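You operate a simulated robot arm through the tools that you are given. There is no shell and no other tool. Be economical: measure what you need, move in short steps, check, and stop when the job is done.

You are at the controls of a simulated robot arm. One attempt, no reset.

TASK
Shut the stop valve, run the pressure off, fit the filter the drawer's label asks for, bin the stained one.
Fine: drawer and tap shut, valve open again. Where these are worked on the way, their far stop is far enough and under half their travel is too little: stop valve.

It is judged by the outcome, as a careful person would: the job done as asked, and still so three seconds after it is handed in. It fails if anything else is knocked over, pushed out of place, dropped, spilled or broken.

THE ROBOT
A 6-joint arm with a two-finger parallel gripper on a trunk, on a base that drives. Base frame: it is fixed to the floor where the robot stands at the start and does not move with it; the origin is under the middle of the robot, x ahead of it, y to its left, z up. Lengths are in mm, angles in rad, forces in N, time in s.
With the tool pointing down near the work surface it reaches from about 100 to 680 mm from the robot's upright axis, wherever it stands. Its first joint turns from -2.897 to 2.897 rad. Places, roughly: clamp lever [1000, -1000, 1300]; cleaner lever [1000, -900, 1100]; flow dial [700, -1400, 800]; hot flush switch [1100, -1200, 1200]; jet pedal [600, -1200, 100]; knee plate [700, -1000, 700]; measure dial [700, -1200, 800]; mixer knob [1100, -1200, 1000]; pressure gauge [700, 0, 700]; roll crank [1000, -1400, 1500]; scrub timer [1100, -1200, 1400]; service drawer [800, -1500, 500]; soap lever [1000, -1700, 1100]; stop valve [600, 0, 700]; tap lever [1000, -1400, 1200]; towel key [1000, -700, 1300]. Payload 3.91 kg.
The tool frame sits at the grasp point between the pads (the TCP): z along the fingers, y along the line on which they close. The tips reach 30 mm beyond it. The gripper opens to 110 mm. The fingers are 20 mm wide and 10 mm thick; the gripper's body (48 by 112 mm) begins 55 mm behind the TCP.
Orientation is told as [roll, pitch, yaw] about the base's x, y, z axes, in that order, counted from this pose: with the fingers straight down and closing along the base's y, the tool's x points along the base's -x, its y along +y and its z along -z.

THE INTERFACE
- The arm moves only by the tool nudge_tool. Its argument "deltas" is a list of rows, each a list of 2 entries, a list of its own where there are three numbers: the shift along the base's x, y, z in mm, then the turn, a rotation vector about the base's x, y, z in degrees. In form: [[[dx, dy, dz], [wx, wy, wz]], ...]. A call has 1 to 8 rows; each row is the pose to reach, as a shift and turn from the pose commanded when the call began. "fingers" is the opening, from 0 (shut) to 1 (fully open), set as the call begins (left out, the last holds). A row lasts 0.2 s, in which the tool goes at most 50 mm and 0.15 rad; a call with a longer step from one row to the next is refused whole, and so is a gripper value outside its range. Where a pose cannot be reached the arm comes as near as it can. A force on the tool above 60 N (or 10 N above the force at the start of the call, whichever is more), or a blocked arm, ends the call early, and 0.2 s more pass. Each finger travels about 45 mm/s and halts on what it meets, pressing with about 44 N; the grip force reading is that of the motor and also rises with nothing between the fingers. The clock runs only during rows and for 0.2 s after the last one: add rows that repeat a pose to give the fingers time. It gives the time, the measured TCP pose, the force on the tool (base axes), the opening and the grip force at its end, in the units of the frame above (readings bear some noise), with the torque about the TCP (base axes, N m) and any sound that the robot's microphone picked up.
- Cameras (640 x 400 px; columns grow to the right, rows downward): "scene" is now at [-4.4, 103.9, 1586.6]; the picture's right is [-0.47, -0.88, 0.00], its down [-0.65, 0.34, -0.68] and it looks along [0.60, -0.32, -0.73] (base axes); focal length 252 px, centre (320, 200). "wrist" rides on the gripper at [77, 7, -115] in the tool frame; the picture's right is [-0.09, 1.00, 0.00], its down [-0.80, -0.07, -0.59] and it looks along [-0.59, -0.05, 0.80] (tool axes); focal length 270 px, centre (320, 200). There is no depth. A picture from a camera that has moved, and an enlarged one, comes with that camera's place and axes in the base frame and with its lens.
- get_image(camera): a new picture of that camera. No time passes.
- lift_body(by): slides the trunk up (or, below 0, down) by that many mm; the arm and the scene camera ride with it, the base frame stays. It gives what a move gives, with no picture.
- steer(legs): drives the robot by 1 to 6 legs, each [ahead, turn to the left] in mm and rad, along the robot's own axes; the way and the turn of a leg run together, so that a leg with both is an arc; at most 1500 mm and 3.142 rad a leg. The arm and the cameras ride along, it lands a little off, and it stops where it bumps. It gives what a move gives.
- turn_head(pan, tilt): turns the head with the scene camera to pan (to the left, within 2.705 rad either way) and tilt (down, from -0.506 to 1.204), counted from straight ahead of the robot. It gives what a move gives.
- inspect(camera, box): a new picture of the part [left, top, right, bottom] of that camera's present view, enlarged. No time passes.
- close_job(): hands the job in; it is judged then, once.

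Work in short steps. Places have to be worked out from the pictures, the camera data and where the tool is seen: move nearer, look again, correct. Check each grasp and each placing, and mend what went wrong. You have 120 turns and 78 pictures in all, those below and enlarged ones among them. Open the gripper and draw the arm clear of the work before you hand the job in, unless the task says otherwise; then end with one line.

The tools are called after "Request:" as name(argument=value, ...) on one line, values as JSON. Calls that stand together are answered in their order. nudge_tool: Moves the arm, as the interface text tells. Its arguments: {"type":"object","properties":{"deltas":{"type":"array","items":{"type":"array"}},"fingers":{"type":"number"}},"required":["deltas"]} The other tools are called the same way: lift_body (by) slides the trunk up or down; steer (legs) drives the base; turn_head (pan, tilt) turns the head that bears the scene camera; get_image (camera) takes a picture; inspect (camera, box) takes an enlarged picture of a part of a camera's view; close_job () hands the job in.

At the start:

```text
t: 0.0
ee_pos: [379.9, -208.4, 1222.9]
tcp_rot: [0.0, -0.001, 0.005]
contact_force: [0.0, 1.0, -0.1]
ft_torque: [0.02, 0.0, 0.03]
grip_width: 109.8
grip_force: 0.0
trunk travel left (down, up): [-550.0, 60.0]
robot x, y, heading: [0.9, -10.4, 0.002]
head pan, tilt: [-0.487, 0.82]
```

scene: 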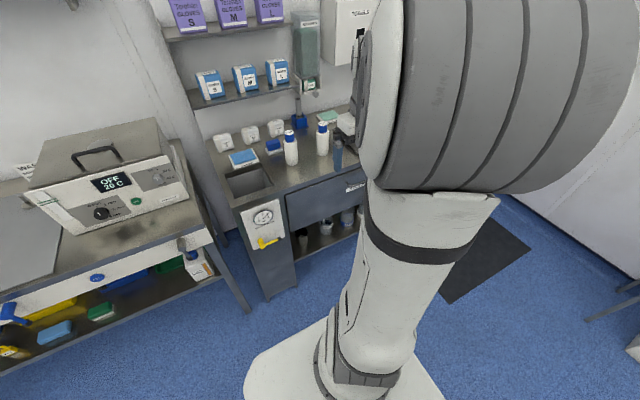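
wrist: 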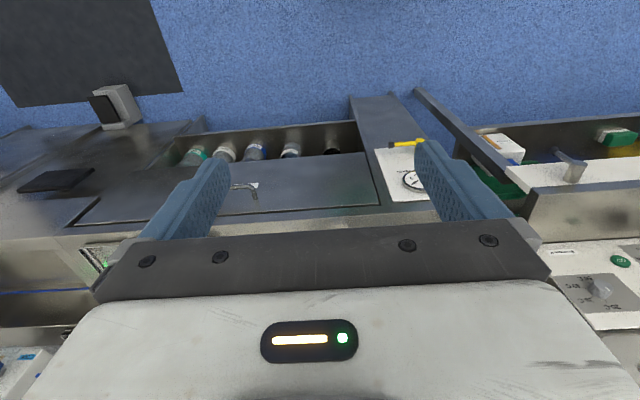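

I start by looking around: the gauge and yellow valve are ahead; the rest is to the right. I turn the head to the right first.

Request:
turn_head(pan=-1.1, tilt=0.5)

Request:
get_image(camera="scene")

Request:
inspect(camera="wrist", box=[160, 60, 560, 310])

```text
t: 1.0
ee_pos: [380.1, -207.7, 1224.1]
tcp_rot: [0.001, -0.001, 0.003]
contact_force: [0.3, -0.1, -0.2]
ft_torque: [0.05, 0.0, 0.01]
grip_width: 110.0
grip_force: 0.1
trunk travel left (down, up): [-550.0, 60.0]
robot x, y, heading: [0.7, -10.8, -0.002]
head pan, tilt: [-1.1, 0.499]
```

```text
75 pictures are left
camera scene: at [-33.4, 60.1, 1614.3], right [-0.89, -0.45, 0.0], down [-0.22, 0.43, -0.88], along [0.4, -0.78, -0.48], focal length 252 px, centre (320, 200)
```

scene: 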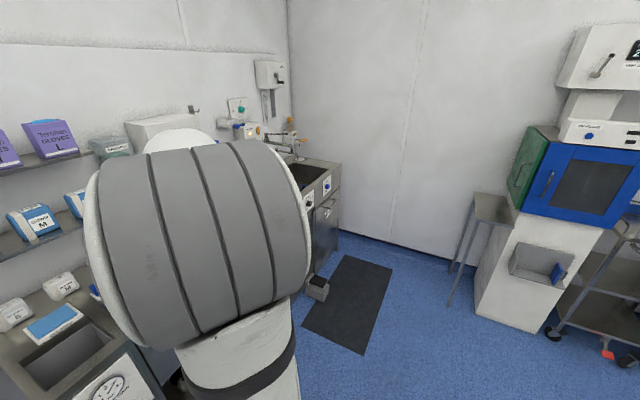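

```text
1.60 times, centred on (360, 185) of wrist
camera zoom: at [303.5, -202.1, 1337.9], right [0.08, 1.0, 0.0], down [0.8, -0.07, 0.59], along [0.59, -0.05, -0.8], focal length 432 px, centre (256, 224)
```

zoom: 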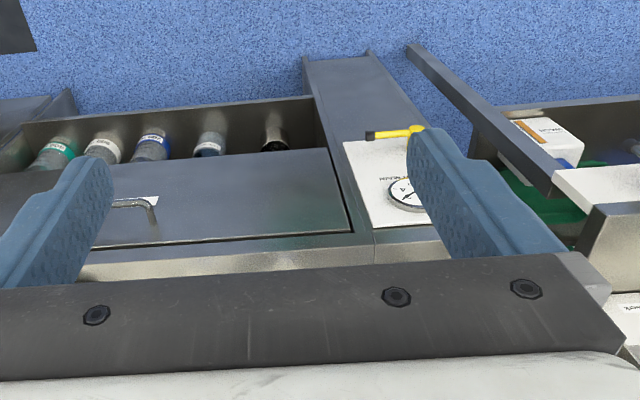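

The valve handle is near. I look closely at it with the head.

Request:
turn_head(pan=-0.1, tilt=0.9)

Request:
get_image(camera="scene")

```text
t: 2.3
ee_pos: [381.0, -208.6, 1224.3]
tcp_rot: [0.0, 0.0, 0.002]
contact_force: [0.7, 0.7, 1.0]
ft_torque: [0.01, 0.02, 0.0]
grip_width: 110.0
grip_force: 0.1
trunk travel left (down, up): [-550.0, 60.0]
robot x, y, heading: [-0.1, -8.2, -0.002]
head pan, tilt: [-0.099, 0.901]
```

```text
73 pictures are left
camera scene: at [0.4, 133.6, 1580.5], right [-0.1, -0.99, 0.0], down [-0.78, 0.08, -0.62], along [0.62, -0.06, -0.78], focal length 252 px, centre (320, 200)
```

scene: 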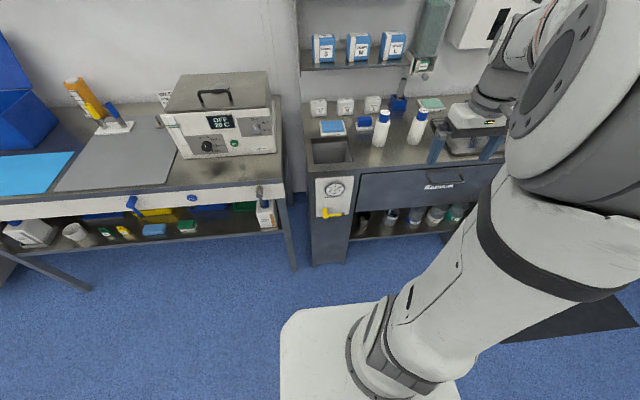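

Request:
inspect(camera="scene", box=[290, 160, 386, 220])

```text
6.67 times, centred on (338, 190) of scene
camera zoom: at [0.4, 133.6, 1580.5], right [-0.1, -0.99, 0.0], down [-0.78, 0.08, -0.62], along [0.62, -0.06, -0.78], focal length 1682 px, centre (200, 267)
```

zoom: 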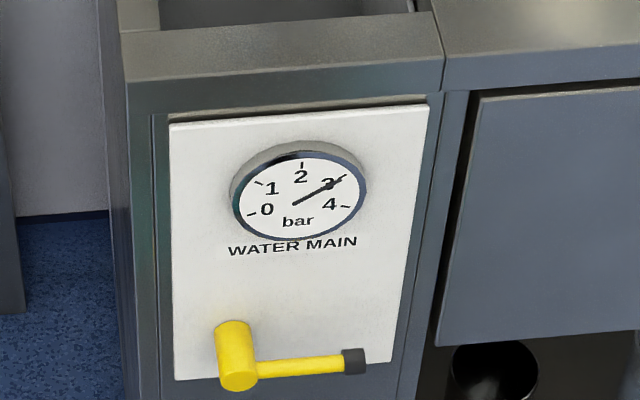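

Triangulating from scene and wrist views: valve hub about (640, 45, 650), lever tip about (642, -37, 650). I lower the trunk and turn the tool to point forward.

Request:
lift_body(by=-400)

Request:
nudge_tool(deltas=[[[0, 0, 0], [0, -8, 0]], [[0, 0, 0], [0, -16, 0]], [[0, 0, 0], [0, -24, 0]], [[0, 0, 0], [0, -32, 0]], [[0, 0, 0], [0, -40, 0]], [[0, 0, 0], [0, -48, 0]], [[0, 0, 0], [0, -56, 0]], [[0, 0, 0], [0, -64, 0]]], fingers=0)

Request:
nudge_tool(deltas=[[[0, 20, -10], [0, -8, 0]], [[0, 40, -20], [0, -16, 0]], [[0, 60, -30], [0, -26, 0]], [[0, 80, -40], [0, -26, 0]]])

Request:
get_image(camera="wrist")

Request:
get_image(camera="scene")

```text
t: 6.1
ee_pos: [382.5, -207.8, 822.4]
tcp_rot: [0.0, 0.0, 0.003]
contact_force: [0.1, 0.2, 0.2]
ft_torque: [-0.03, 0.0, 0.02]
grip_width: 110.1
grip_force: 0.1
trunk travel left (down, up): [-150.0, 460.0]
robot x, y, heading: [2.0, -8.3, -0.002]
head pan, tilt: [-0.099, 0.901]
```

```text
t: 7.9
ee_pos: [379.8, -207.8, 823.4]
tcp_rot: [-0.006, -1.119, 0.007]
contact_force: [0.1, 0.2, -0.2]
ft_torque: [0.0, 0.0, 0.01]
grip_width: 0.0
grip_force: 37.2
trunk travel left (down, up): [-150.0, 460.0]
robot x, y, heading: [-0.1, -7.5, -0.002]
head pan, tilt: [-0.099, 0.901]
```

```text
refused: row 3 steps farther than a row can; nothing moved
```

```text
71 pictures are left
camera wrist: at [243.2, -201.7, 803.9], right [0.04, 1.0, 0.08], down [-0.18, -0.07, 0.98], along [0.98, -0.05, 0.18], focal length 270 px, centre (320, 200)
```

wrist: 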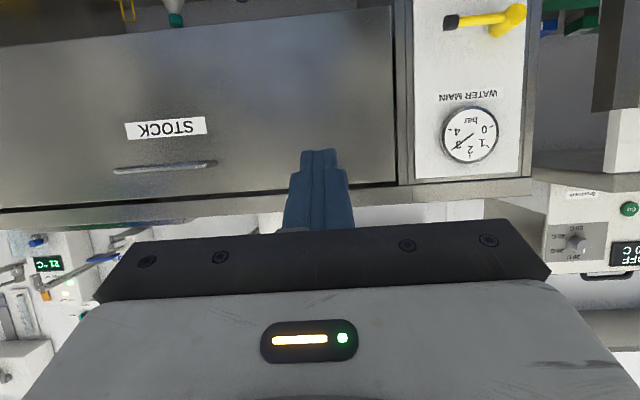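

```text
70 pictures are left
camera scene: at [0.3, 133.7, 1180.5], right [-0.1, -0.99, 0.0], down [-0.78, 0.08, -0.62], along [0.62, -0.06, -0.78], focal length 252 px, centre (320, 200)
```

scene: 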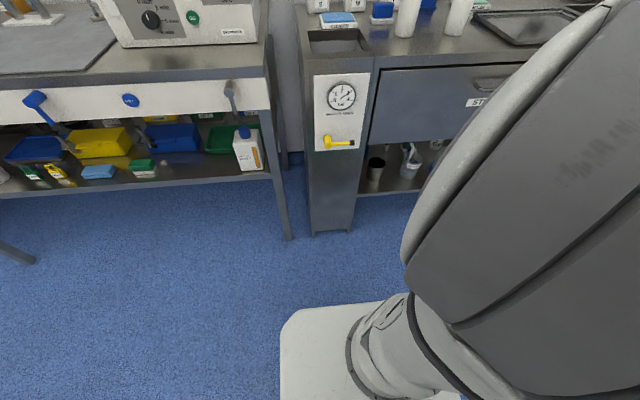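

Refined: lever spans y 44 (hub) to -37 (tip) at z≈660, x≈630. I level the tool and go near above the lever.

Request:
nudge_tool(deltas=[[[20, 25, -12], [0, -8, 0]], [[40, 50, -25], [0, -16, 0]], [[60, 75, -40], [0, -24, 0]], [[80, 100, -55], [0, -26, 0]], [[100, 125, -70], [0, -26, 0]], [[120, 150, -85], [0, -26, 0]], [[140, 175, -95], [0, -26, 0]], [[150, 185, -100], [0, -26, 0]]])

Request:
get_image(camera="wrist")

Request:
inspect(camera="scene", box=[280, 50, 440, 150])

```text
t: 9.7
ee_pos: [549.2, -74.7, 751.7]
tcp_rot: [1.318, -1.521, -1.294]
contact_force: [0.2, -0.2, -0.1]
ft_torque: [-0.02, 0.0, 0.01]
grip_width: 0.0
grip_force: 37.5
out of reach, approached as far as the arm can: row 1, 2, 3, 4, 5, 6, 7, 8
trunk travel left (down, up): [-150.0, 460.0]
robot x, y, heading: [1.0, -6.5, 0.001]
head pan, tilt: [-0.099, 0.901]
```

```text
69 pictures are left
camera wrist: at [433.8, -66.9, 677.0], right [-0.02, 0.99, 0.14], down [-0.58, -0.13, 0.8], along [0.81, -0.06, 0.58], focal length 270 px, centre (320, 200)
```

wrist: 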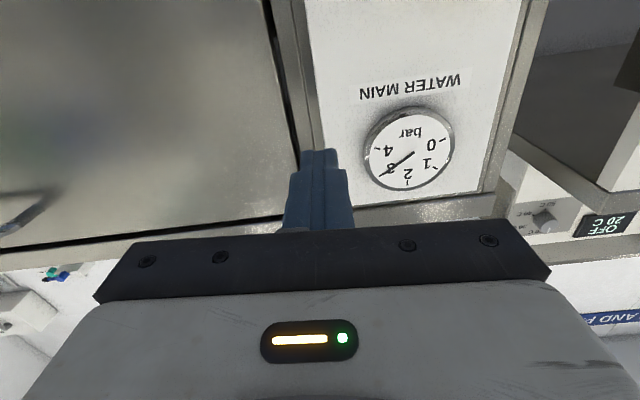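

```text
4.00 times, centred on (360, 100) of scene
camera zoom: at [0.6, 133.5, 1180.5], right [-0.1, -0.99, 0.0], down [-0.78, 0.08, -0.62], along [0.62, -0.06, -0.78], focal length 1009 px, centre (160, 600)
```

zoom: 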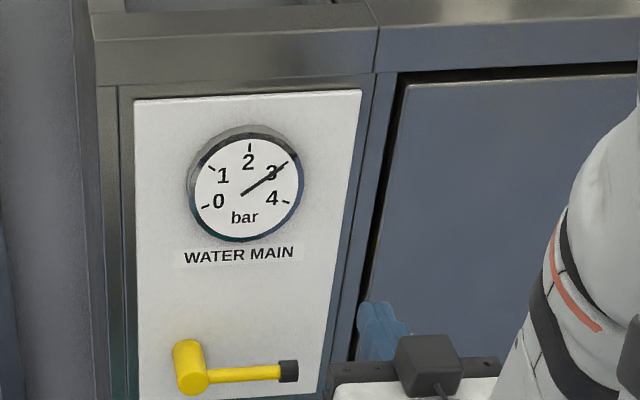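

The arm is cramped so close. I back the robot off by 150 mm and try again.

Request:
steer(legs=[[-150, 0]])

Request:
nudge_tool(deltas=[[[20, 10, -8], [0, 0, 0]], [[40, 20, -16], [0, 0, 0]], [[60, 30, -24], [0, 0, 0]], [[80, 40, -30], [0, 0, 0]], [[100, 50, -35], [0, 0, 0]], [[120, 52, -35], [0, 0, 0]], [[120, 52, -35], [0, 0, 0]]])

Request:
get_image(camera="wrist")

```text
t: 11.1
ee_pos: [395.7, -76.2, 752.6]
tcp_rot: [1.318, -1.519, -1.296]
contact_force: [-0.3, -0.4, -0.6]
ft_torque: [-0.03, 0.01, -0.03]
grip_width: 0.0
grip_force: 37.3
trunk travel left (down, up): [-150.0, 460.0]
robot x, y, heading: [-153.0, -9.0, -0.002]
head pan, tilt: [-0.099, 0.901]
```

```text
t: 12.7
ee_pos: [505.6, -74.4, 717.2]
tcp_rot: [1.138, -1.536, -1.075]
contact_force: [0.1, 0.5, -0.8]
ft_torque: [-0.04, -0.02, -0.01]
grip_width: 0.3
grip_force: 37.5
out of reach, approached as far as the arm can: row 1, 2, 3, 4, 5, 6, 7
trunk travel left (down, up): [-150.0, 460.0]
robot x, y, heading: [-154.2, -7.3, 0.002]
head pan, tilt: [-0.099, 0.901]
```

```text
67 pictures are left
camera wrist: at [388.8, -73.2, 641.8], right [-0.06, 0.99, 0.12], down [-0.58, -0.13, 0.81], along [0.82, -0.02, 0.58], focal length 270 px, centre (320, 200)
```

wrist: 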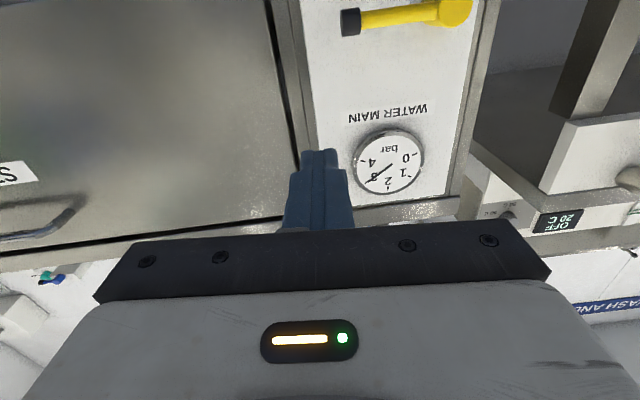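

Likely a wrist singularity at level tool. I tilt the tool back 35° downward from level and pull to a known spot.

Request:
nudge_tool(deltas=[[[0, 0, 5], [0, 8, 0]], [[0, 0, 10], [0, 16, 0]], [[0, 0, 15], [0, 24, 0]], [[0, 0, 20], [0, 32, 0]], [[0, 0, 20], [0, 36, 0]], [[0, 0, 20], [0, 36, 0]]])

```text
t: 14.1
ee_pos: [505.2, -75.4, 737.4]
tcp_rot: [0.088, -0.923, -0.085]
contact_force: [-1.1, -0.7, -0.2]
ft_torque: [-0.03, -0.02, 0.01]
grip_width: 0.1
grip_force: 37.8
out of reach, approached as far as the arm can: row 1
trunk travel left (down, up): [-150.0, 460.0]
robot x, y, heading: [-152.4, -10.4, -0.001]
head pan, tilt: [-0.099, 0.901]
```

Reachable now. I move to just above the outer half of the lever.

Request:
nudge_tool(deltas=[[[25, 15, 0], [0, 0, 0]], [[50, 30, 0], [0, 0, 0]], [[75, 45, 0], [0, 0, 0]], [[95, 53, -10], [0, 0, 0]], [[95, 53, -20], [0, 0, 0]]])

Request:
get_image(camera="wrist")

Request:
get_image(camera="scene")

```text
t: 15.3
ee_pos: [600.3, -20.2, 716.2]
tcp_rot: [0.089, -0.927, -0.084]
contact_force: [-0.7, -0.1, 1.3]
ft_torque: [0.03, 0.03, 0.0]
grip_width: 0.2
grip_force: 37.2
trunk travel left (down, up): [-150.0, 460.0]
robot x, y, heading: [-158.2, -12.7, 0.002]
head pan, tilt: [-0.099, 0.901]
```

```text
66 pictures are left
camera wrist: at [462.1, -12.8, 724.5], right [0.06, 0.99, 0.12], down [0.0, -0.12, 0.99], along [1.0, -0.06, -0.01], focal length 270 px, centre (320, 200)
```

wrist: 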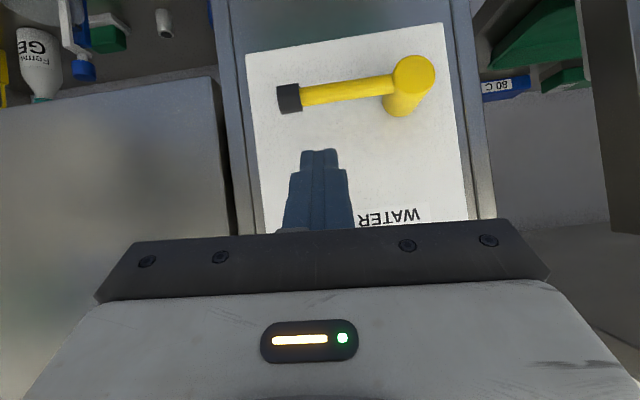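

```text
65 pictures are left
camera scene: at [-153.9, 133.8, 1180.4], right [-0.1, -0.99, 0.0], down [-0.78, 0.08, -0.62], along [0.62, -0.06, -0.78], focal length 252 px, centre (320, 200)
```

scene: 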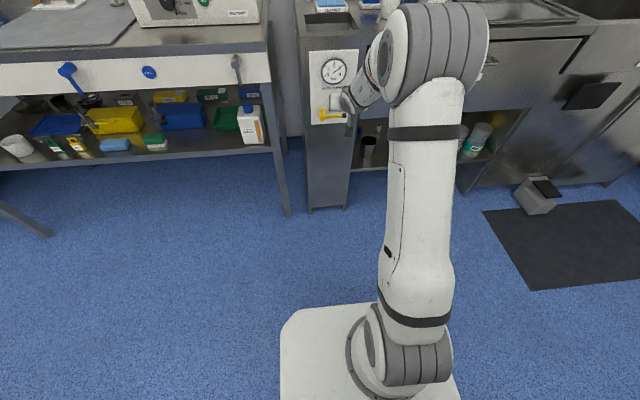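

Lever is confirmed at z≈657 with tip y≈-34, and fingertips are above it. I advance 24 mm and lower to press on it, testing the downward direction.

Request:
nudge_tool(deltas=[[[24, 4, -5], [0, 0, 0]], [[24, 4, -20], [0, 0, 0]], [[24, 4, -35], [0, 0, 0]], [[24, 3, -50], [0, 0, 0]], [[24, 3, -60], [0, 0, 0]], [[24, 4, -68], [0, 0, 0]]])

Request:
get_image(camera="wrist")

```text
t: 16.4
ee_pos: [632.3, -16.2, 679.3]
tcp_rot: [0.098, -0.967, -0.082]
contact_force: [13.7, 5.8, 15.7]
ft_torque: [0.02, -0.35, 0.14]
grip_width: 0.4
grip_force: 38.2
trunk travel left (down, up): [-150.0, 460.0]
robot x, y, heading: [-157.7, -12.9, -0.001]
head pan, tilt: [-0.099, 0.901]
stopped in row 5: the force on the tool passed its limit (the readings are from after the stop); the commanded pose is now the measured one
```

```text
64 pictures are left
camera wrist: at [494.3, -9.3, 680.4], right [0.05, 0.99, 0.13], down [-0.04, -0.13, 0.99], along [1.0, -0.06, 0.03], focal length 270 px, centre (320, 200)
```

wrist: 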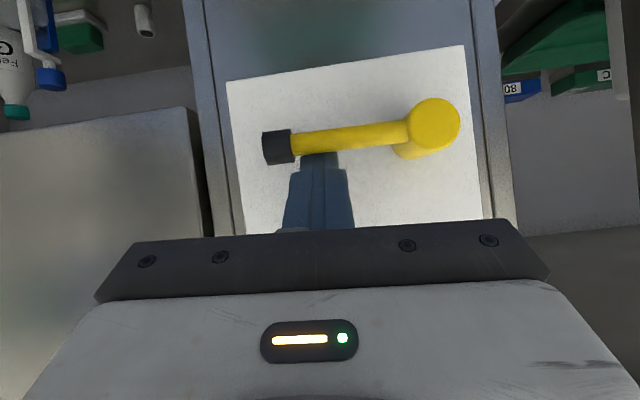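

The lever resists downward (already at its open stop), so it shuts upward. I back off and go under the lever.

Request:
nudge_tool(deltas=[[[-20, 0, 12], [0, 0, 0]], [[-60, 0, 10], [0, 0, 0]], [[-75, 0, -30], [0, 0, 0]], [[-75, 0, -58], [0, 0, 0]], [[-40, 0, -58], [0, 0, 0]], [[-12, 0, -55], [0, 0, 0]], [[-12, 0, -50], [0, 0, 0]]])

Request:
get_image(camera="wrist")

```text
t: 16.9
ee_pos: [619.0, -14.8, 686.5]
tcp_rot: [0.099, -0.969, -0.081]
contact_force: [-0.1, 0.6, 0.5]
ft_torque: [0.01, -0.02, 0.0]
grip_width: 0.0
grip_force: 37.8
trunk travel left (down, up): [-150.0, 460.0]
robot x, y, heading: [-152.3, -10.1, -0.0]
head pan, tilt: [-0.099, 0.901]
stopped in row 1: the force on the tool passed its limit (the readings are from after the stop); the commanded pose is now the measured one
```

```text
63 pictures are left
camera wrist: at [481.7, -8.7, 688.3], right [0.05, 0.99, 0.13], down [-0.04, -0.13, 0.99], along [1.0, -0.05, 0.03], focal length 270 px, centre (320, 200)
```

wrist: 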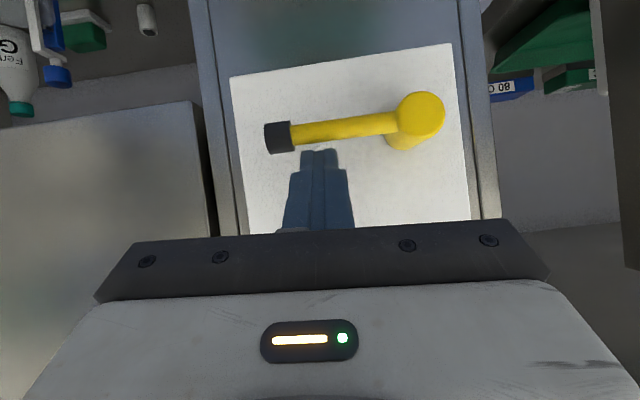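

Free of contact now; I continue to beneath the lever (relative to the present 619, -15, 686).

Request:
nudge_tool(deltas=[[[-40, 0, 5], [0, 0, 0]], [[-65, 0, -25], [0, 0, 0]], [[-65, 0, -62], [0, 0, 0]], [[-35, 0, -64], [0, 0, 0]], [[-2, 0, -62], [0, 0, 0]], [[-2, 0, -60], [0, 0, 0]]])

Request:
get_image(camera="wrist")

```text
t: 18.2
ee_pos: [619.3, -23.2, 629.1]
tcp_rot: [0.114, -0.963, -0.079]
contact_force: [-0.7, 0.0, -1.4]
ft_torque: [0.03, -0.03, 0.02]
grip_width: 0.0
grip_force: 37.4
out of reach, approached as far as the arm can: row 2, 3, 4, 5, 6
trunk travel left (down, up): [-150.0, 460.0]
robot x, y, heading: [-154.1, -7.6, -0.002]
head pan, tilt: [-0.099, 0.901]
```

```text
62 pictures are left
camera wrist: at [481.1, -18.8, 630.3], right [0.04, 0.99, 0.14], down [-0.03, -0.14, 0.99], along [1.0, -0.04, 0.03], focal length 270 px, centre (320, 200)
```

wrist: 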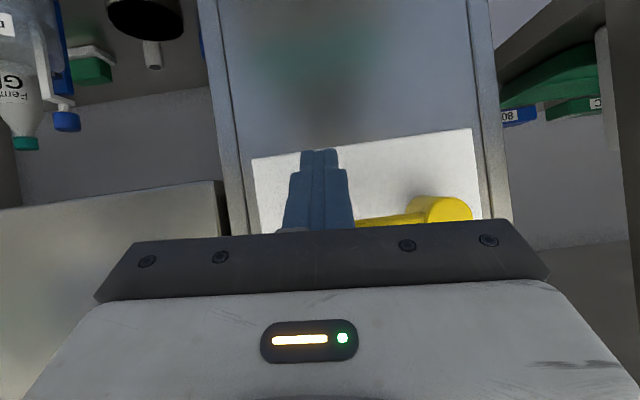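

The fingers are under the lever. I push up along the arc.

Request:
nudge_tool(deltas=[[[0, 3, 15], [0, 0, 0]], [[0, 3, 32], [0, 0, 0]], [[0, 5, 48], [0, 0, 0]], [[0, 10, 62], [0, 0, 0]], [[0, 19, 77], [0, 0, 0]], [[0, 33, 88], [0, 0, 0]], [[0, 47, 95], [0, 0, 0]], [[0, 58, 96], [0, 0, 0]]])

Request:
get_image(camera="wrist")

```text
t: 20.1
ee_pos: [622.5, 10.7, 729.2]
tcp_rot: [0.111, -0.969, -0.082]
contact_force: [0.2, -0.1, -1.0]
ft_torque: [0.01, -0.03, 0.01]
grip_width: 0.0
grip_force: 37.5
out of reach, approached as far as the arm can: row 7, 8
trunk travel left (down, up): [-150.0, 460.0]
robot x, y, heading: [-157.9, -9.5, -0.003]
head pan, tilt: [-0.099, 0.901]
```

```text
61 pictures are left
camera wrist: at [484.0, 15.7, 729.3], right [0.04, 0.99, 0.13], down [-0.04, -0.13, 0.99], along [1.0, -0.04, 0.03], focal length 270 px, centre (320, 200)
```

wrist: 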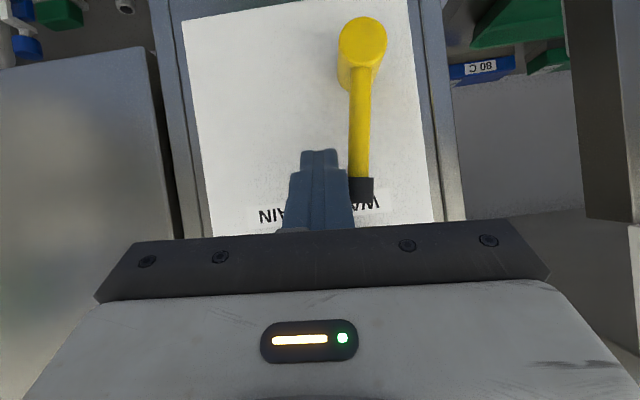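

The lever is up, about 8° short of vertical. I push a bit more to the left, with a slight yaw to gain reach.

Request:
nudge_tool(deltas=[[[0, 6, -3], [0, 0, 4]], [[0, 12, -5], [0, 0, 8]], [[0, 18, -6], [0, 0, 12]], [[0, 24, -6], [0, 0, 16]]])

Request:
get_image(camera="wrist")

```text
t: 21.1
ee_pos: [621.0, 23.6, 720.7]
tcp_rot: [0.097, -0.969, 0.183]
contact_force: [13.5, -55.2, 8.2]
ft_torque: [-1.16, -0.45, -1.08]
grip_width: 0.0
grip_force: 37.6
trunk travel left (down, up): [-150.0, 460.0]
robot x, y, heading: [-156.1, -8.5, -0.008]
head pan, tilt: [-0.099, 0.901]
```

```text
60 pictures are left
camera wrist: at [487.0, -5.9, 722.2], right [-0.21, 0.97, 0.13], down [-0.01, -0.13, 0.99], along [0.98, 0.21, 0.03], focal length 270 px, centre (320, 200)
```

wrist: 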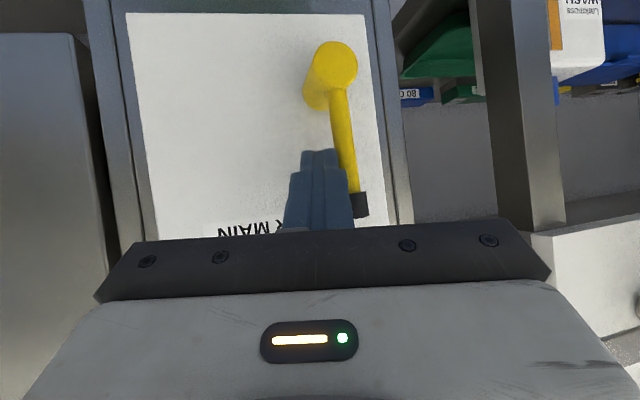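

55 N against the stop: the valve is shut. I retreat, tilt the tool down, and raise the trunk for looking at the sink side.

Request:
nudge_tool(deltas=[[[-3, -8, 0], [0, 0, 0]], [[-40, -15, 5], [0, 0, -4]], [[-85, -20, 10], [0, 4, -8]], [[-130, -30, 15], [0, 11, -10]], [[-170, -50, 20], [0, 18, -10]], [[-210, -70, 30], [0, 25, -10]], [[-240, -90, 40], [0, 32, -10]], [[-270, -110, 50], [0, 39, -10]]])

Request:
lift_body(by=400)

Request:
turn_head(pan=-0.9, tilt=0.4)

Request:
get_image(camera="scene")

```text
t: 22.9
ee_pos: [350.7, -76.1, 769.9]
tcp_rot: [0.17, -0.292, -0.028]
contact_force: [-1.3, 1.0, 0.1]
ft_torque: [0.01, -0.02, 0.0]
grip_width: 0.4
grip_force: 38.3
trunk travel left (down, up): [-150.0, 460.0]
robot x, y, heading: [-154.5, -8.8, -0.002]
head pan, tilt: [-0.099, 0.901]
```

```text
t: 26.7
ee_pos: [352.5, -76.7, 1169.6]
tcp_rot: [0.173, -0.291, -0.028]
contact_force: [0.1, 0.7, -0.3]
ft_torque: [-0.02, 0.0, 0.03]
grip_width: 0.0
grip_force: 37.9
trunk travel left (down, up): [-550.0, 60.0]
robot x, y, heading: [-157.9, -8.2, -0.004]
head pan, tilt: [-0.099, 0.901]
```

```text
t: 27.8
ee_pos: [351.3, -76.5, 1169.6]
tcp_rot: [0.17, -0.29, -0.03]
contact_force: [0.3, 0.4, 0.6]
ft_torque: [0.03, 0.01, -0.03]
grip_width: 0.1
grip_force: 38.3
trunk travel left (down, up): [-550.0, 60.0]
robot x, y, heading: [-153.9, -6.3, 0.002]
head pan, tilt: [-0.901, 0.4]
```

```text
59 pictures are left
camera scene: at [-171.3, 68.7, 1623.4], right [-0.78, -0.62, 0.0], down [-0.24, 0.31, -0.92], along [0.57, -0.72, -0.39], focal length 252 px, centre (320, 200)
```

scene: 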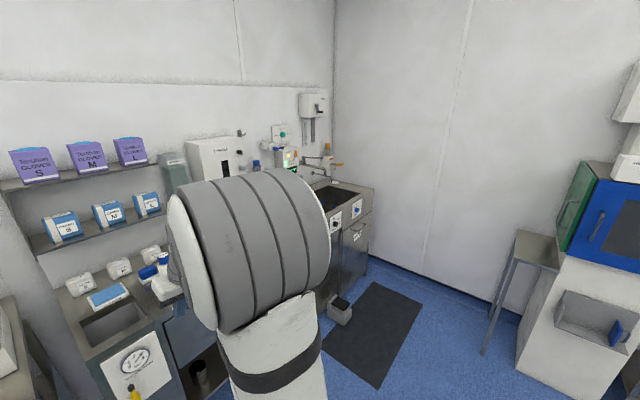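

I drive along the bench to face the sink from a distance.

Request:
steer(legs=[[0, -1.57], [1200, 0], [0, 1.57]])

Request:
turn_head(pan=-0.05, tilt=0.45)

Request:
get_image(camera="scene")

Request:
get_image(camera="wrist")

```text
t: 41.5
ee_pos: [390.6, -1284.9, 1170.9]
tcp_rot: [0.172, -0.292, 0.0]
contact_force: [-0.1, 0.0, 0.6]
ft_torque: [-0.04, -0.02, -0.03]
grip_width: 0.3
grip_force: 37.7
trunk travel left (down, up): [-550.0, 60.0]
robot x, y, heading: [-118.1, -1251.0, 0.018]
head pan, tilt: [-0.901, 0.4]
```

```text
t: 42.7
ee_pos: [391.4, -1284.1, 1170.7]
tcp_rot: [0.17, -0.291, 0.0]
contact_force: [0.4, 0.9, 0.1]
ft_torque: [-0.02, 0.01, 0.0]
grip_width: 0.0
grip_force: 38.0
trunk travel left (down, up): [-550.0, 60.0]
robot x, y, heading: [-115.3, -1245.8, 0.014]
head pan, tilt: [-0.051, 0.45]
```

```text
58 pictures are left
camera scene: at [-101.0, -1101.3, 1618.8], right [-0.03, -1.0, 0.0], down [-0.43, 0.01, -0.9], along [0.9, -0.03, -0.44], focal length 252 px, centre (320, 200)
```

scene: 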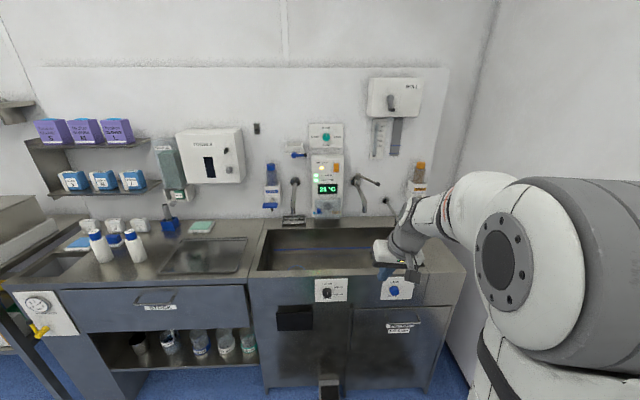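

```text
57 pictures are left
camera wrist: at [284.8, -1297.3, 1256.9], right [0.04, 0.98, 0.19], down [0.6, -0.17, 0.78], along [0.8, 0.08, -0.6], focal length 270 px, centre (320, 200)
```

wrist: 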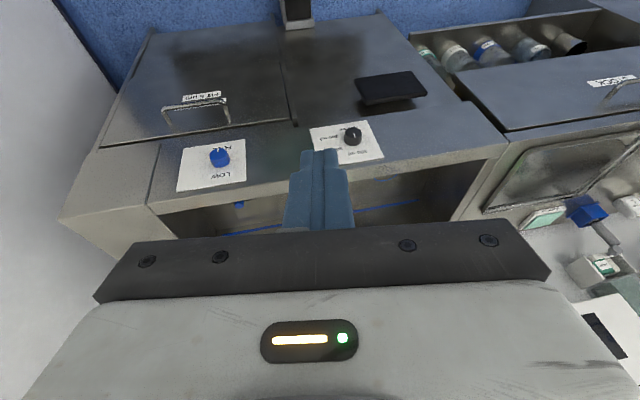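

Good overview. I zoom in on the wall fittings and the drawer label.

Request:
inspect(camera="scene", box=[250, 115, 442, 235])

Request:
inspect(camera="scene", box=[250, 260, 442, 380])

```text
3.33 times, centred on (346, 175) of scene
camera zoom: at [-101.0, -1101.3, 1618.8], right [-0.03, -1.0, 0.0], down [-0.43, 0.01, -0.9], along [0.9, -0.03, -0.44], focal length 841 px, centre (233, 283)
```

zoom: 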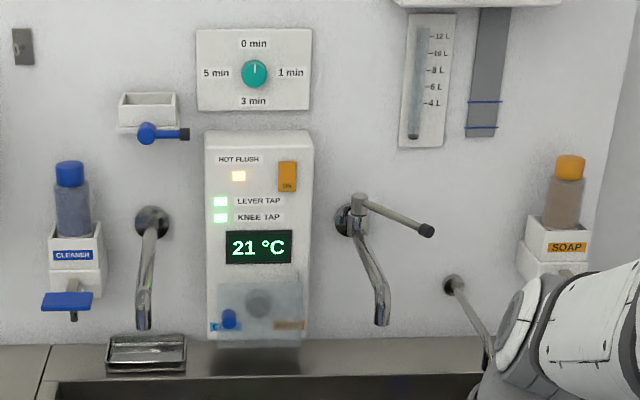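

```text
3.33 times, centred on (346, 320) of scene
camera zoom: at [-101.0, -1101.3, 1618.8], right [-0.03, -1.0, 0.0], down [-0.43, 0.01, -0.9], along [0.9, -0.03, -0.44], focal length 841 px, centre (233, -200)
```

zoom: 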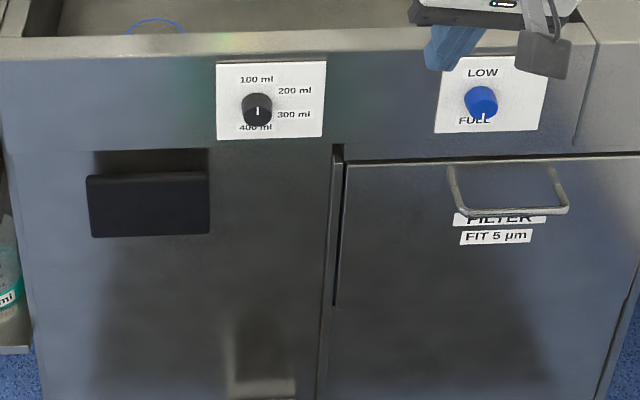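

Label says FIT 5 µm. I drive 300 mm ahead to view the tap with the wrist camera.

Request:
steer(legs=[[300, 0]])

Request:
nudge_tool(deltas=[[[0, 0, 20], [-4, -6, 0]], [[0, 0, 50], [-8, -12, 0]], [[0, 0, 70], [-10, -20, 0]], [[0, 0, 70], [-10, -28, 0]], [[0, 0, 70], [-10, -34, 0]]])

Request:
get_image(camera="wrist")

Request:
get_image(camera="scene")

```text
t: 44.8
ee_pos: [690.1, -1274.7, 1171.1]
tcp_rot: [0.169, -0.291, 0.005]
contact_force: [-0.1, -0.4, 0.2]
ft_torque: [0.01, 0.03, 0.0]
grip_width: 0.3
grip_force: 37.4
trunk travel left (down, up): [-550.0, 60.0]
robot x, y, heading: [184.1, -1240.8, 0.019]
head pan, tilt: [-0.051, 0.45]
```

```text
t: 46.0
ee_pos: [695.3, -1276.1, 1236.8]
tcp_rot: [-0.092, -0.868, 0.154]
contact_force: [-0.1, 0.6, -0.1]
ft_torque: [0.01, -0.01, 0.0]
grip_width: 0.2
grip_force: 38.2
trunk travel left (down, up): [-550.0, 60.0]
robot x, y, heading: [181.1, -1240.1, 0.024]
head pan, tilt: [-0.051, 0.45]
```

```text
54 pictures are left
camera wrist: at [558.2, -1280.3, 1252.0], right [-0.03, 1.0, 0.01], down [0.06, -0.01, 1.0], along [1.0, 0.03, -0.06], focal length 270 px, centre (320, 200)
```

wrist: 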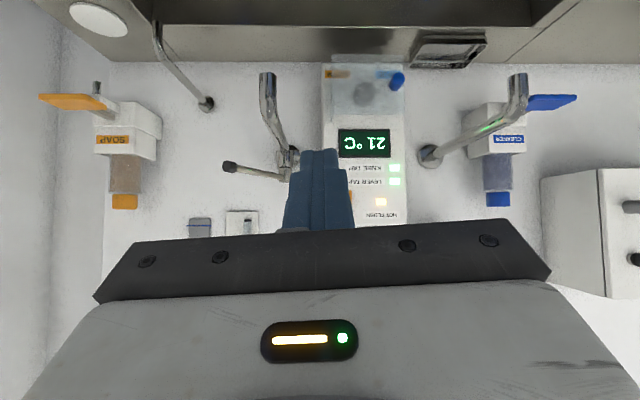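

```text
53 pictures are left
camera scene: at [184.7, -1096.2, 1619.6], right [-0.03, -1.0, 0.0], down [-0.43, 0.01, -0.9], along [0.9, -0.02, -0.43], focal length 252 px, centre (320, 200)
```

scene: 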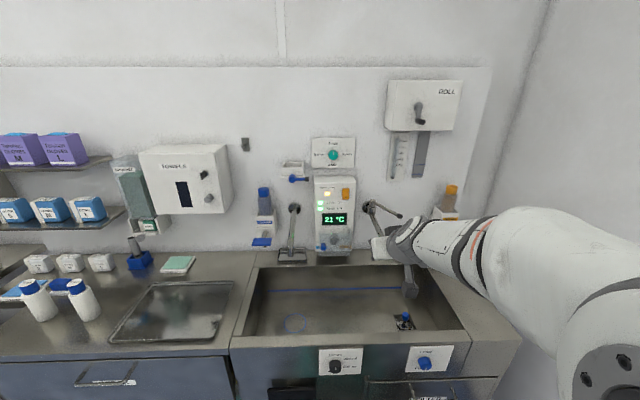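

I zoom in on the tap lever to see its pivot.

Request:
inspect(camera="wrist", box=[208, 60, 304, 220])

Request:
inspect(camera="scene", box=[345, 180, 441, 240])

```text
2.50 times, centred on (256, 140) of wrist
camera zoom: at [558.2, -1280.3, 1252.0], right [-0.03, 1.0, 0.01], down [0.06, -0.01, 1.0], along [1.0, 0.03, -0.06], focal length 676 px, centre (480, 350)
```

zoom: 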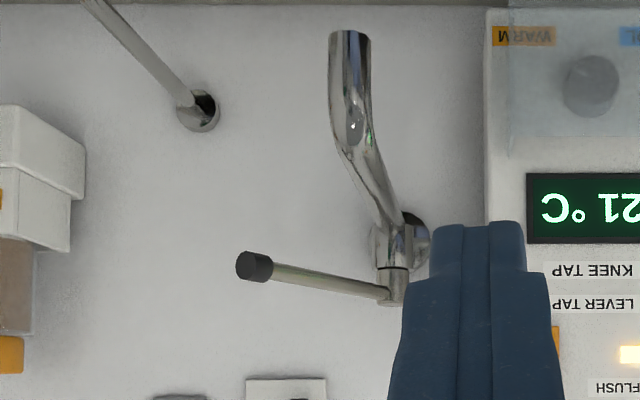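

```text
6.67 times, centred on (393, 210) of scene
camera zoom: at [184.7, -1096.2, 1619.6], right [-0.03, -1.0, 0.0], down [-0.43, 0.01, -0.9], along [0.9, -0.02, -0.43], focal length 1682 px, centre (-167, 133)
```

zoom: 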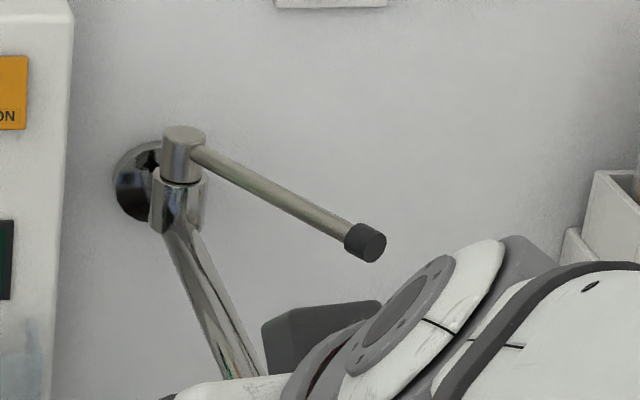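

The lever tip is at about (968, -1403, 1176), spindle near (1045, -1322), vertical axis. I check the floor clearance before driving nearer.

Request:
turn_head(pan=0.3, tilt=1.2)

Request:
get_image(camera="scene")

```text
t: 47.1
ee_pos: [696.2, -1276.4, 1238.7]
tcp_rot: [-0.09, -0.868, 0.153]
contact_force: [-0.2, 0.1, 0.4]
ft_torque: [0.01, 0.01, -0.02]
grip_width: 0.0
grip_force: 37.6
trunk travel left (down, up): [-550.0, 60.0]
robot x, y, heading: [183.2, -1243.2, 0.022]
head pan, tilt: [0.3, 1.201]
```

```text
50 pictures are left
camera scene: at [146.6, -1075.9, 1561.2], right [0.32, -0.95, 0.0], down [-0.88, -0.3, -0.37], along [0.35, 0.12, -0.93], focal length 252 px, centre (320, 200)
```

scene: 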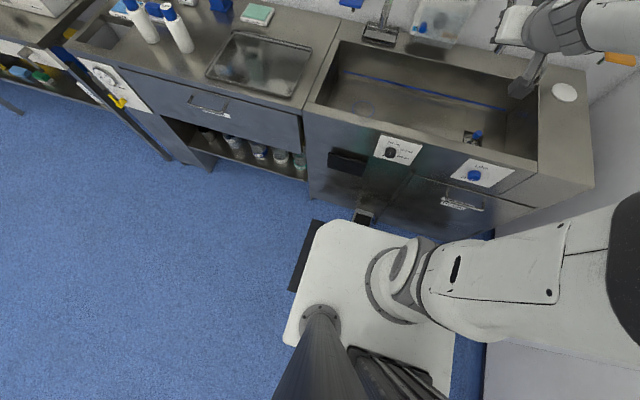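

Pedal is around x≈680 at the floor; 80 mm more forward is safe. I drive and look ahead, then bring the tool to the right of the lever.

Request:
steer(legs=[[80, 0]])

Request:
turn_head(pan=-0.3, tilt=0.5)

Request:
nudge_tool(deltas=[[[25, -25, 0], [0, 0, 0]], [[50, -50, 0], [0, 0, 0]], [[75, -75, 0], [0, 0, 0]], [[100, -105, 0], [0, 0, 0]], [[125, -135, 0], [0, 0, 0]], [[150, -160, 0], [0, 0, 0]], [[175, -180, 0], [0, 0, 0]], [[200, -182, 0], [0, 0, 0]]])

Request:
get_image(camera="wrist")

```text
t: 48.1
ee_pos: [779.3, -1274.4, 1238.2]
tcp_rot: [-0.092, -0.866, 0.154]
contact_force: [-0.5, 1.1, 0.2]
ft_torque: [0.01, 0.03, -0.02]
grip_width: 0.0
grip_force: 37.4
trunk travel left (down, up): [-550.0, 60.0]
robot x, y, heading: [264.0, -1240.9, 0.024]
head pan, tilt: [0.3, 1.201]
```

```text
t: 49.2
ee_pos: [777.1, -1274.4, 1238.1]
tcp_rot: [-0.089, -0.866, 0.153]
contact_force: [-0.4, -0.1, 0.1]
ft_torque: [0.01, 0.02, 0.0]
grip_width: 0.0
grip_force: 37.7
trunk travel left (down, up): [-550.0, 60.0]
robot x, y, heading: [261.7, -1240.6, 0.02]
head pan, tilt: [-0.3, 0.499]
```

```text
t: 51.0
ee_pos: [979.0, -1456.2, 1236.0]
tcp_rot: [-0.088, -0.865, 0.15]
contact_force: [0.5, 0.4, -0.1]
ft_torque: [-0.05, -0.04, -0.01]
grip_width: 0.0
grip_force: 37.7
trunk travel left (down, up): [-550.0, 60.0]
robot x, y, heading: [265.5, -1241.7, 0.026]
head pan, tilt: [-0.3, 0.499]
```

```text
49 pictures are left
camera wrist: at [842.3, -1461.1, 1250.5], right [-0.03, 1.0, 0.01], down [0.07, -0.01, 1.0], along [1.0, 0.03, -0.07], focal length 270 px, centre (320, 200)
```

wrist: 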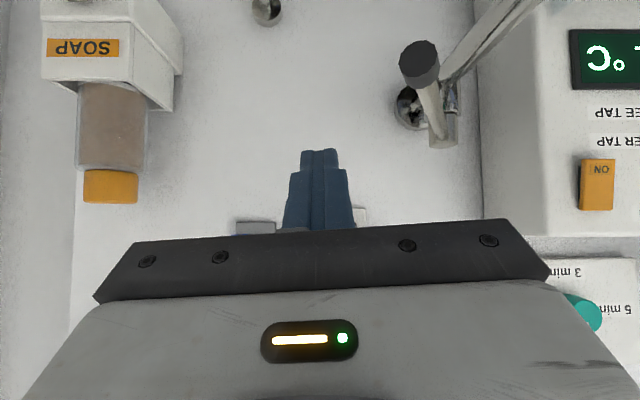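

Refined lever: spindle ≈(1088,-1333), tip ≈(972,-1405,1173). I lower to the right of it and push left gently.

Request:
nudge_tool(deltas=[[[15, 0, -20], [0, 0, 0]], [[22, 0, -40], [0, 0, 0]], [[22, 0, -56], [0, 0, 0]], [[22, 15, -58], [0, 0, 0]], [[22, 30, -58], [0, 0, 0]], [[20, 42, -58], [0, 0, 0]], [[16, 52, -58], [0, 0, 0]], [[9, 64, -58], [0, 0, 0]]])

Request:
get_image(camera="wrist")

```text
t: 52.8
ee_pos: [986.1, -1391.9, 1178.5]
tcp_rot: [-0.091, -0.865, 0.154]
contact_force: [0.0, 0.4, -0.5]
ft_torque: [0.01, 0.02, 0.0]
grip_width: 0.0
grip_force: 38.0
trunk travel left (down, up): [-550.0, 60.0]
robot x, y, heading: [265.4, -1240.3, 0.019]
head pan, tilt: [-0.3, 0.499]
```

```text
48 pictures are left
camera wrist: at [848.3, -1396.6, 1194.0], right [-0.03, 1.0, 0.01], down [0.06, -0.01, 1.0], along [1.0, 0.03, -0.06], focal length 270 px, centre (320, 200)
```

wrist: 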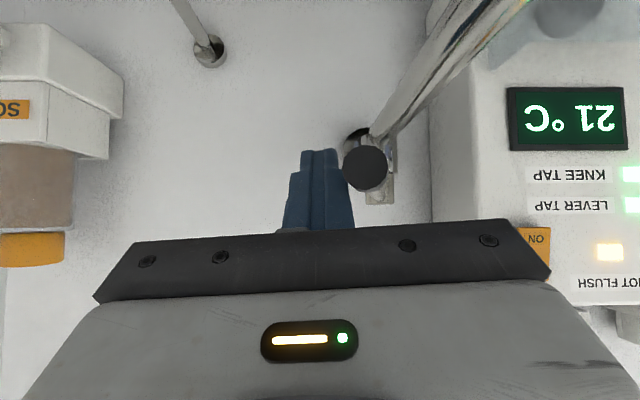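

The lever moved left with little force. I continue along its arc by about 40°.

Request:
nudge_tool(deltas=[[[-4, 12, 0], [0, 0, 0]], [[-7, 24, 0], [0, 0, 0]], [[-8, 37, 0], [0, 0, 0]], [[-9, 50, 0], [0, 0, 0]], [[-9, 63, 0], [0, 0, 0]], [[-8, 76, 0], [0, 0, 0]]])

Request:
get_image(camera="wrist")

```text
t: 54.2
ee_pos: [980.4, -1316.0, 1179.1]
tcp_rot: [-0.089, -0.865, 0.151]
contact_force: [0.5, -0.7, 0.0]
ft_torque: [-0.03, 0.0, -0.01]
grip_width: 0.1
grip_force: 38.1
trunk travel left (down, up): [-550.0, 60.0]
robot x, y, heading: [259.8, -1241.6, 0.019]
head pan, tilt: [-0.3, 0.499]
```

```text
47 pictures are left
camera wrist: at [843.4, -1320.4, 1194.1], right [-0.03, 1.0, 0.01], down [0.06, -0.01, 1.0], along [1.0, 0.03, -0.06], focal length 270 px, centre (320, 200)
```

wrist: 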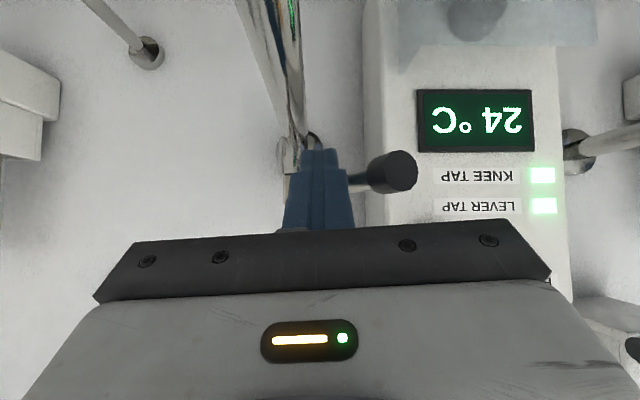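

Water is running (display rose to 24 °C). I look back at the gauge to see the pressure.

Request:
turn_head(pan=1.2, tilt=0.62)

Request:
inspect(camera="scene", box=[256, 160, 384, 240])

```text
t: 55.8
ee_pos: [980.2, -1316.5, 1179.5]
tcp_rot: [-0.091, -0.864, 0.153]
contact_force: [-0.1, -0.6, -0.1]
ft_torque: [0.03, 0.0, -0.02]
grip_width: 0.1
grip_force: 37.6
trunk travel left (down, up): [-550.0, 60.0]
robot x, y, heading: [261.2, -1239.6, 0.018]
head pan, tilt: [1.201, 0.62]
```

```text
5.00 times, centred on (320, 200) of scene
camera zoom: at [215.6, -1009.0, 1605.0], right [0.94, -0.34, 0.0], down [-0.2, -0.55, -0.81], along [0.28, 0.77, -0.58], focal length 1262 px, centre (320, 200)
```

zoom: 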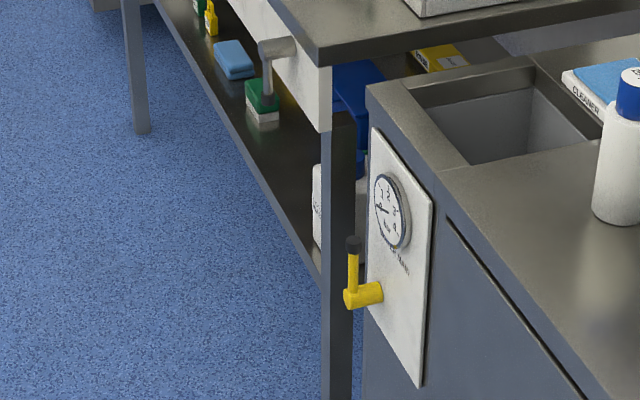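

The lever stands shut and the needle is falling. I wait a second and re-read it enlarged.

Request:
nudge_tool(deltas=[[[0, 0, 0], [0, 0, 0]], [[0, 0, 0], [0, 0, 0]], [[0, 0, 0], [0, 0, 0]], [[0, 0, 0], [0, 0, 0]], [[0, 0, 0], [0, 0, 0]], [[0, 0, 0], [0, 0, 0]], [[0, 0, 0], [0, 0, 0]], [[0, 0, 0], [0, 0, 0]]])

Request:
inspect(camera="scene", box=[322, 190, 346, 216])

```text
t: 57.6
ee_pos: [981.3, -1315.1, 1180.3]
tcp_rot: [-0.091, -0.865, 0.154]
contact_force: [-0.2, 0.3, -0.6]
ft_torque: [-0.02, 0.01, -0.04]
grip_width: 0.1
grip_force: 38.0
trunk travel left (down, up): [-550.0, 60.0]
robot x, y, heading: [262.6, -1239.9, 0.02]
head pan, tilt: [1.201, 0.62]
```

```text
15.38 times, centred on (334, 203) of scene
camera zoom: at [215.5, -1009.0, 1605.0], right [0.94, -0.34, 0.0], down [-0.2, -0.55, -0.81], along [0.28, 0.77, -0.58], focal length 3882 px, centre (105, 154)
```

zoom: 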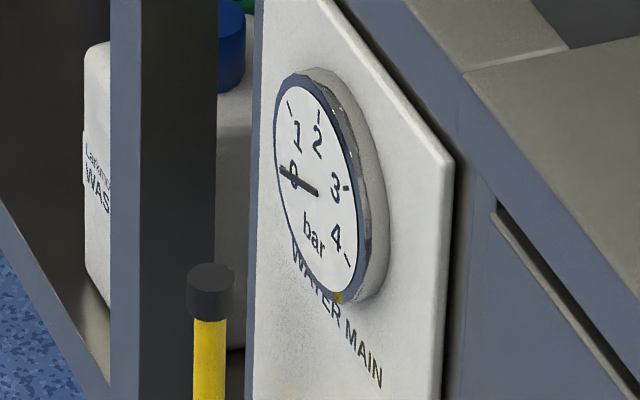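

The gauge reads 0. I lift over the lever to its left side, to push the tap shut.

Request:
nudge_tool(deltas=[[[0, 0, 40], [0, 0, 0]], [[0, 0, 72], [0, 0, 0]], [[2, 35, 72], [0, 0, 0]], [[4, 70, 72], [0, 0, 0]], [[4, 70, 36], [0, 0, 0]], [[4, 70, 2], [0, 0, 0]], [[4, 70, 0], [0, 0, 0]]])

Request:
nudge_tool(deltas=[[[2, -16, 0], [0, 0, 0]], [[-2, -33, 0], [0, 0, 0]], [[-6, -50, 0], [0, 0, 0]], [[-8, -66, 0], [0, 0, 0]], [[-8, -82, 0], [0, 0, 0]], [[-8, -97, 0], [0, 0, 0]]])

Request:
nudge_tool(deltas=[[[2, -10, 0], [0, 0, 0]], [[4, -20, 0], [0, 0, 0]], [[8, -30, 0], [0, 0, 0]], [[12, -38, 0], [0, 0, 0]]])

Request:
get_image(camera="wrist")

```text
t: 59.2
ee_pos: [983.3, -1245.6, 1178.9]
tcp_rot: [-0.091, -0.868, 0.155]
contact_force: [-0.2, -0.3, 0.2]
ft_torque: [-0.01, 0.0, -0.01]
grip_width: 0.0
grip_force: 38.0
trunk travel left (down, up): [-550.0, 60.0]
robot x, y, heading: [263.2, -1241.6, 0.026]
head pan, tilt: [1.201, 0.62]
```

```text
t: 60.6
ee_pos: [975.7, -1345.4, 1177.8]
tcp_rot: [-0.093, -0.864, 0.155]
contact_force: [-0.2, -0.6, -0.3]
ft_torque: [0.02, 0.0, -0.02]
grip_width: 0.0
grip_force: 37.6
trunk travel left (down, up): [-550.0, 60.0]
robot x, y, heading: [261.0, -1239.4, 0.023]
head pan, tilt: [1.201, 0.62]
```

```text
t: 61.6
ee_pos: [984.1, -1374.8, 1177.5]
tcp_rot: [-0.089, -0.862, 0.16]
contact_force: [-17.5, 24.9, -5.8]
ft_torque: [0.19, 0.23, 0.38]
grip_width: 0.0
grip_force: 37.9
trunk travel left (down, up): [-550.0, 60.0]
robot x, y, heading: [265.3, -1237.7, 0.022]
head pan, tilt: [1.201, 0.62]
```

```text
44 pictures are left
camera wrist: at [846.8, -1380.3, 1193.1], right [-0.03, 1.0, 0.01], down [0.07, -0.01, 1.0], along [1.0, 0.04, -0.07], focal length 270 px, centre (320, 200)
```

wrist: 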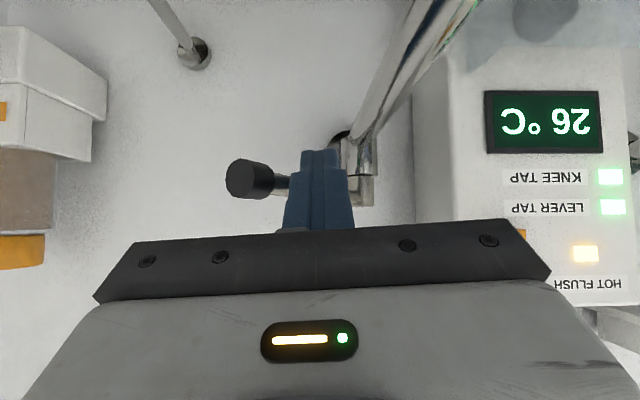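

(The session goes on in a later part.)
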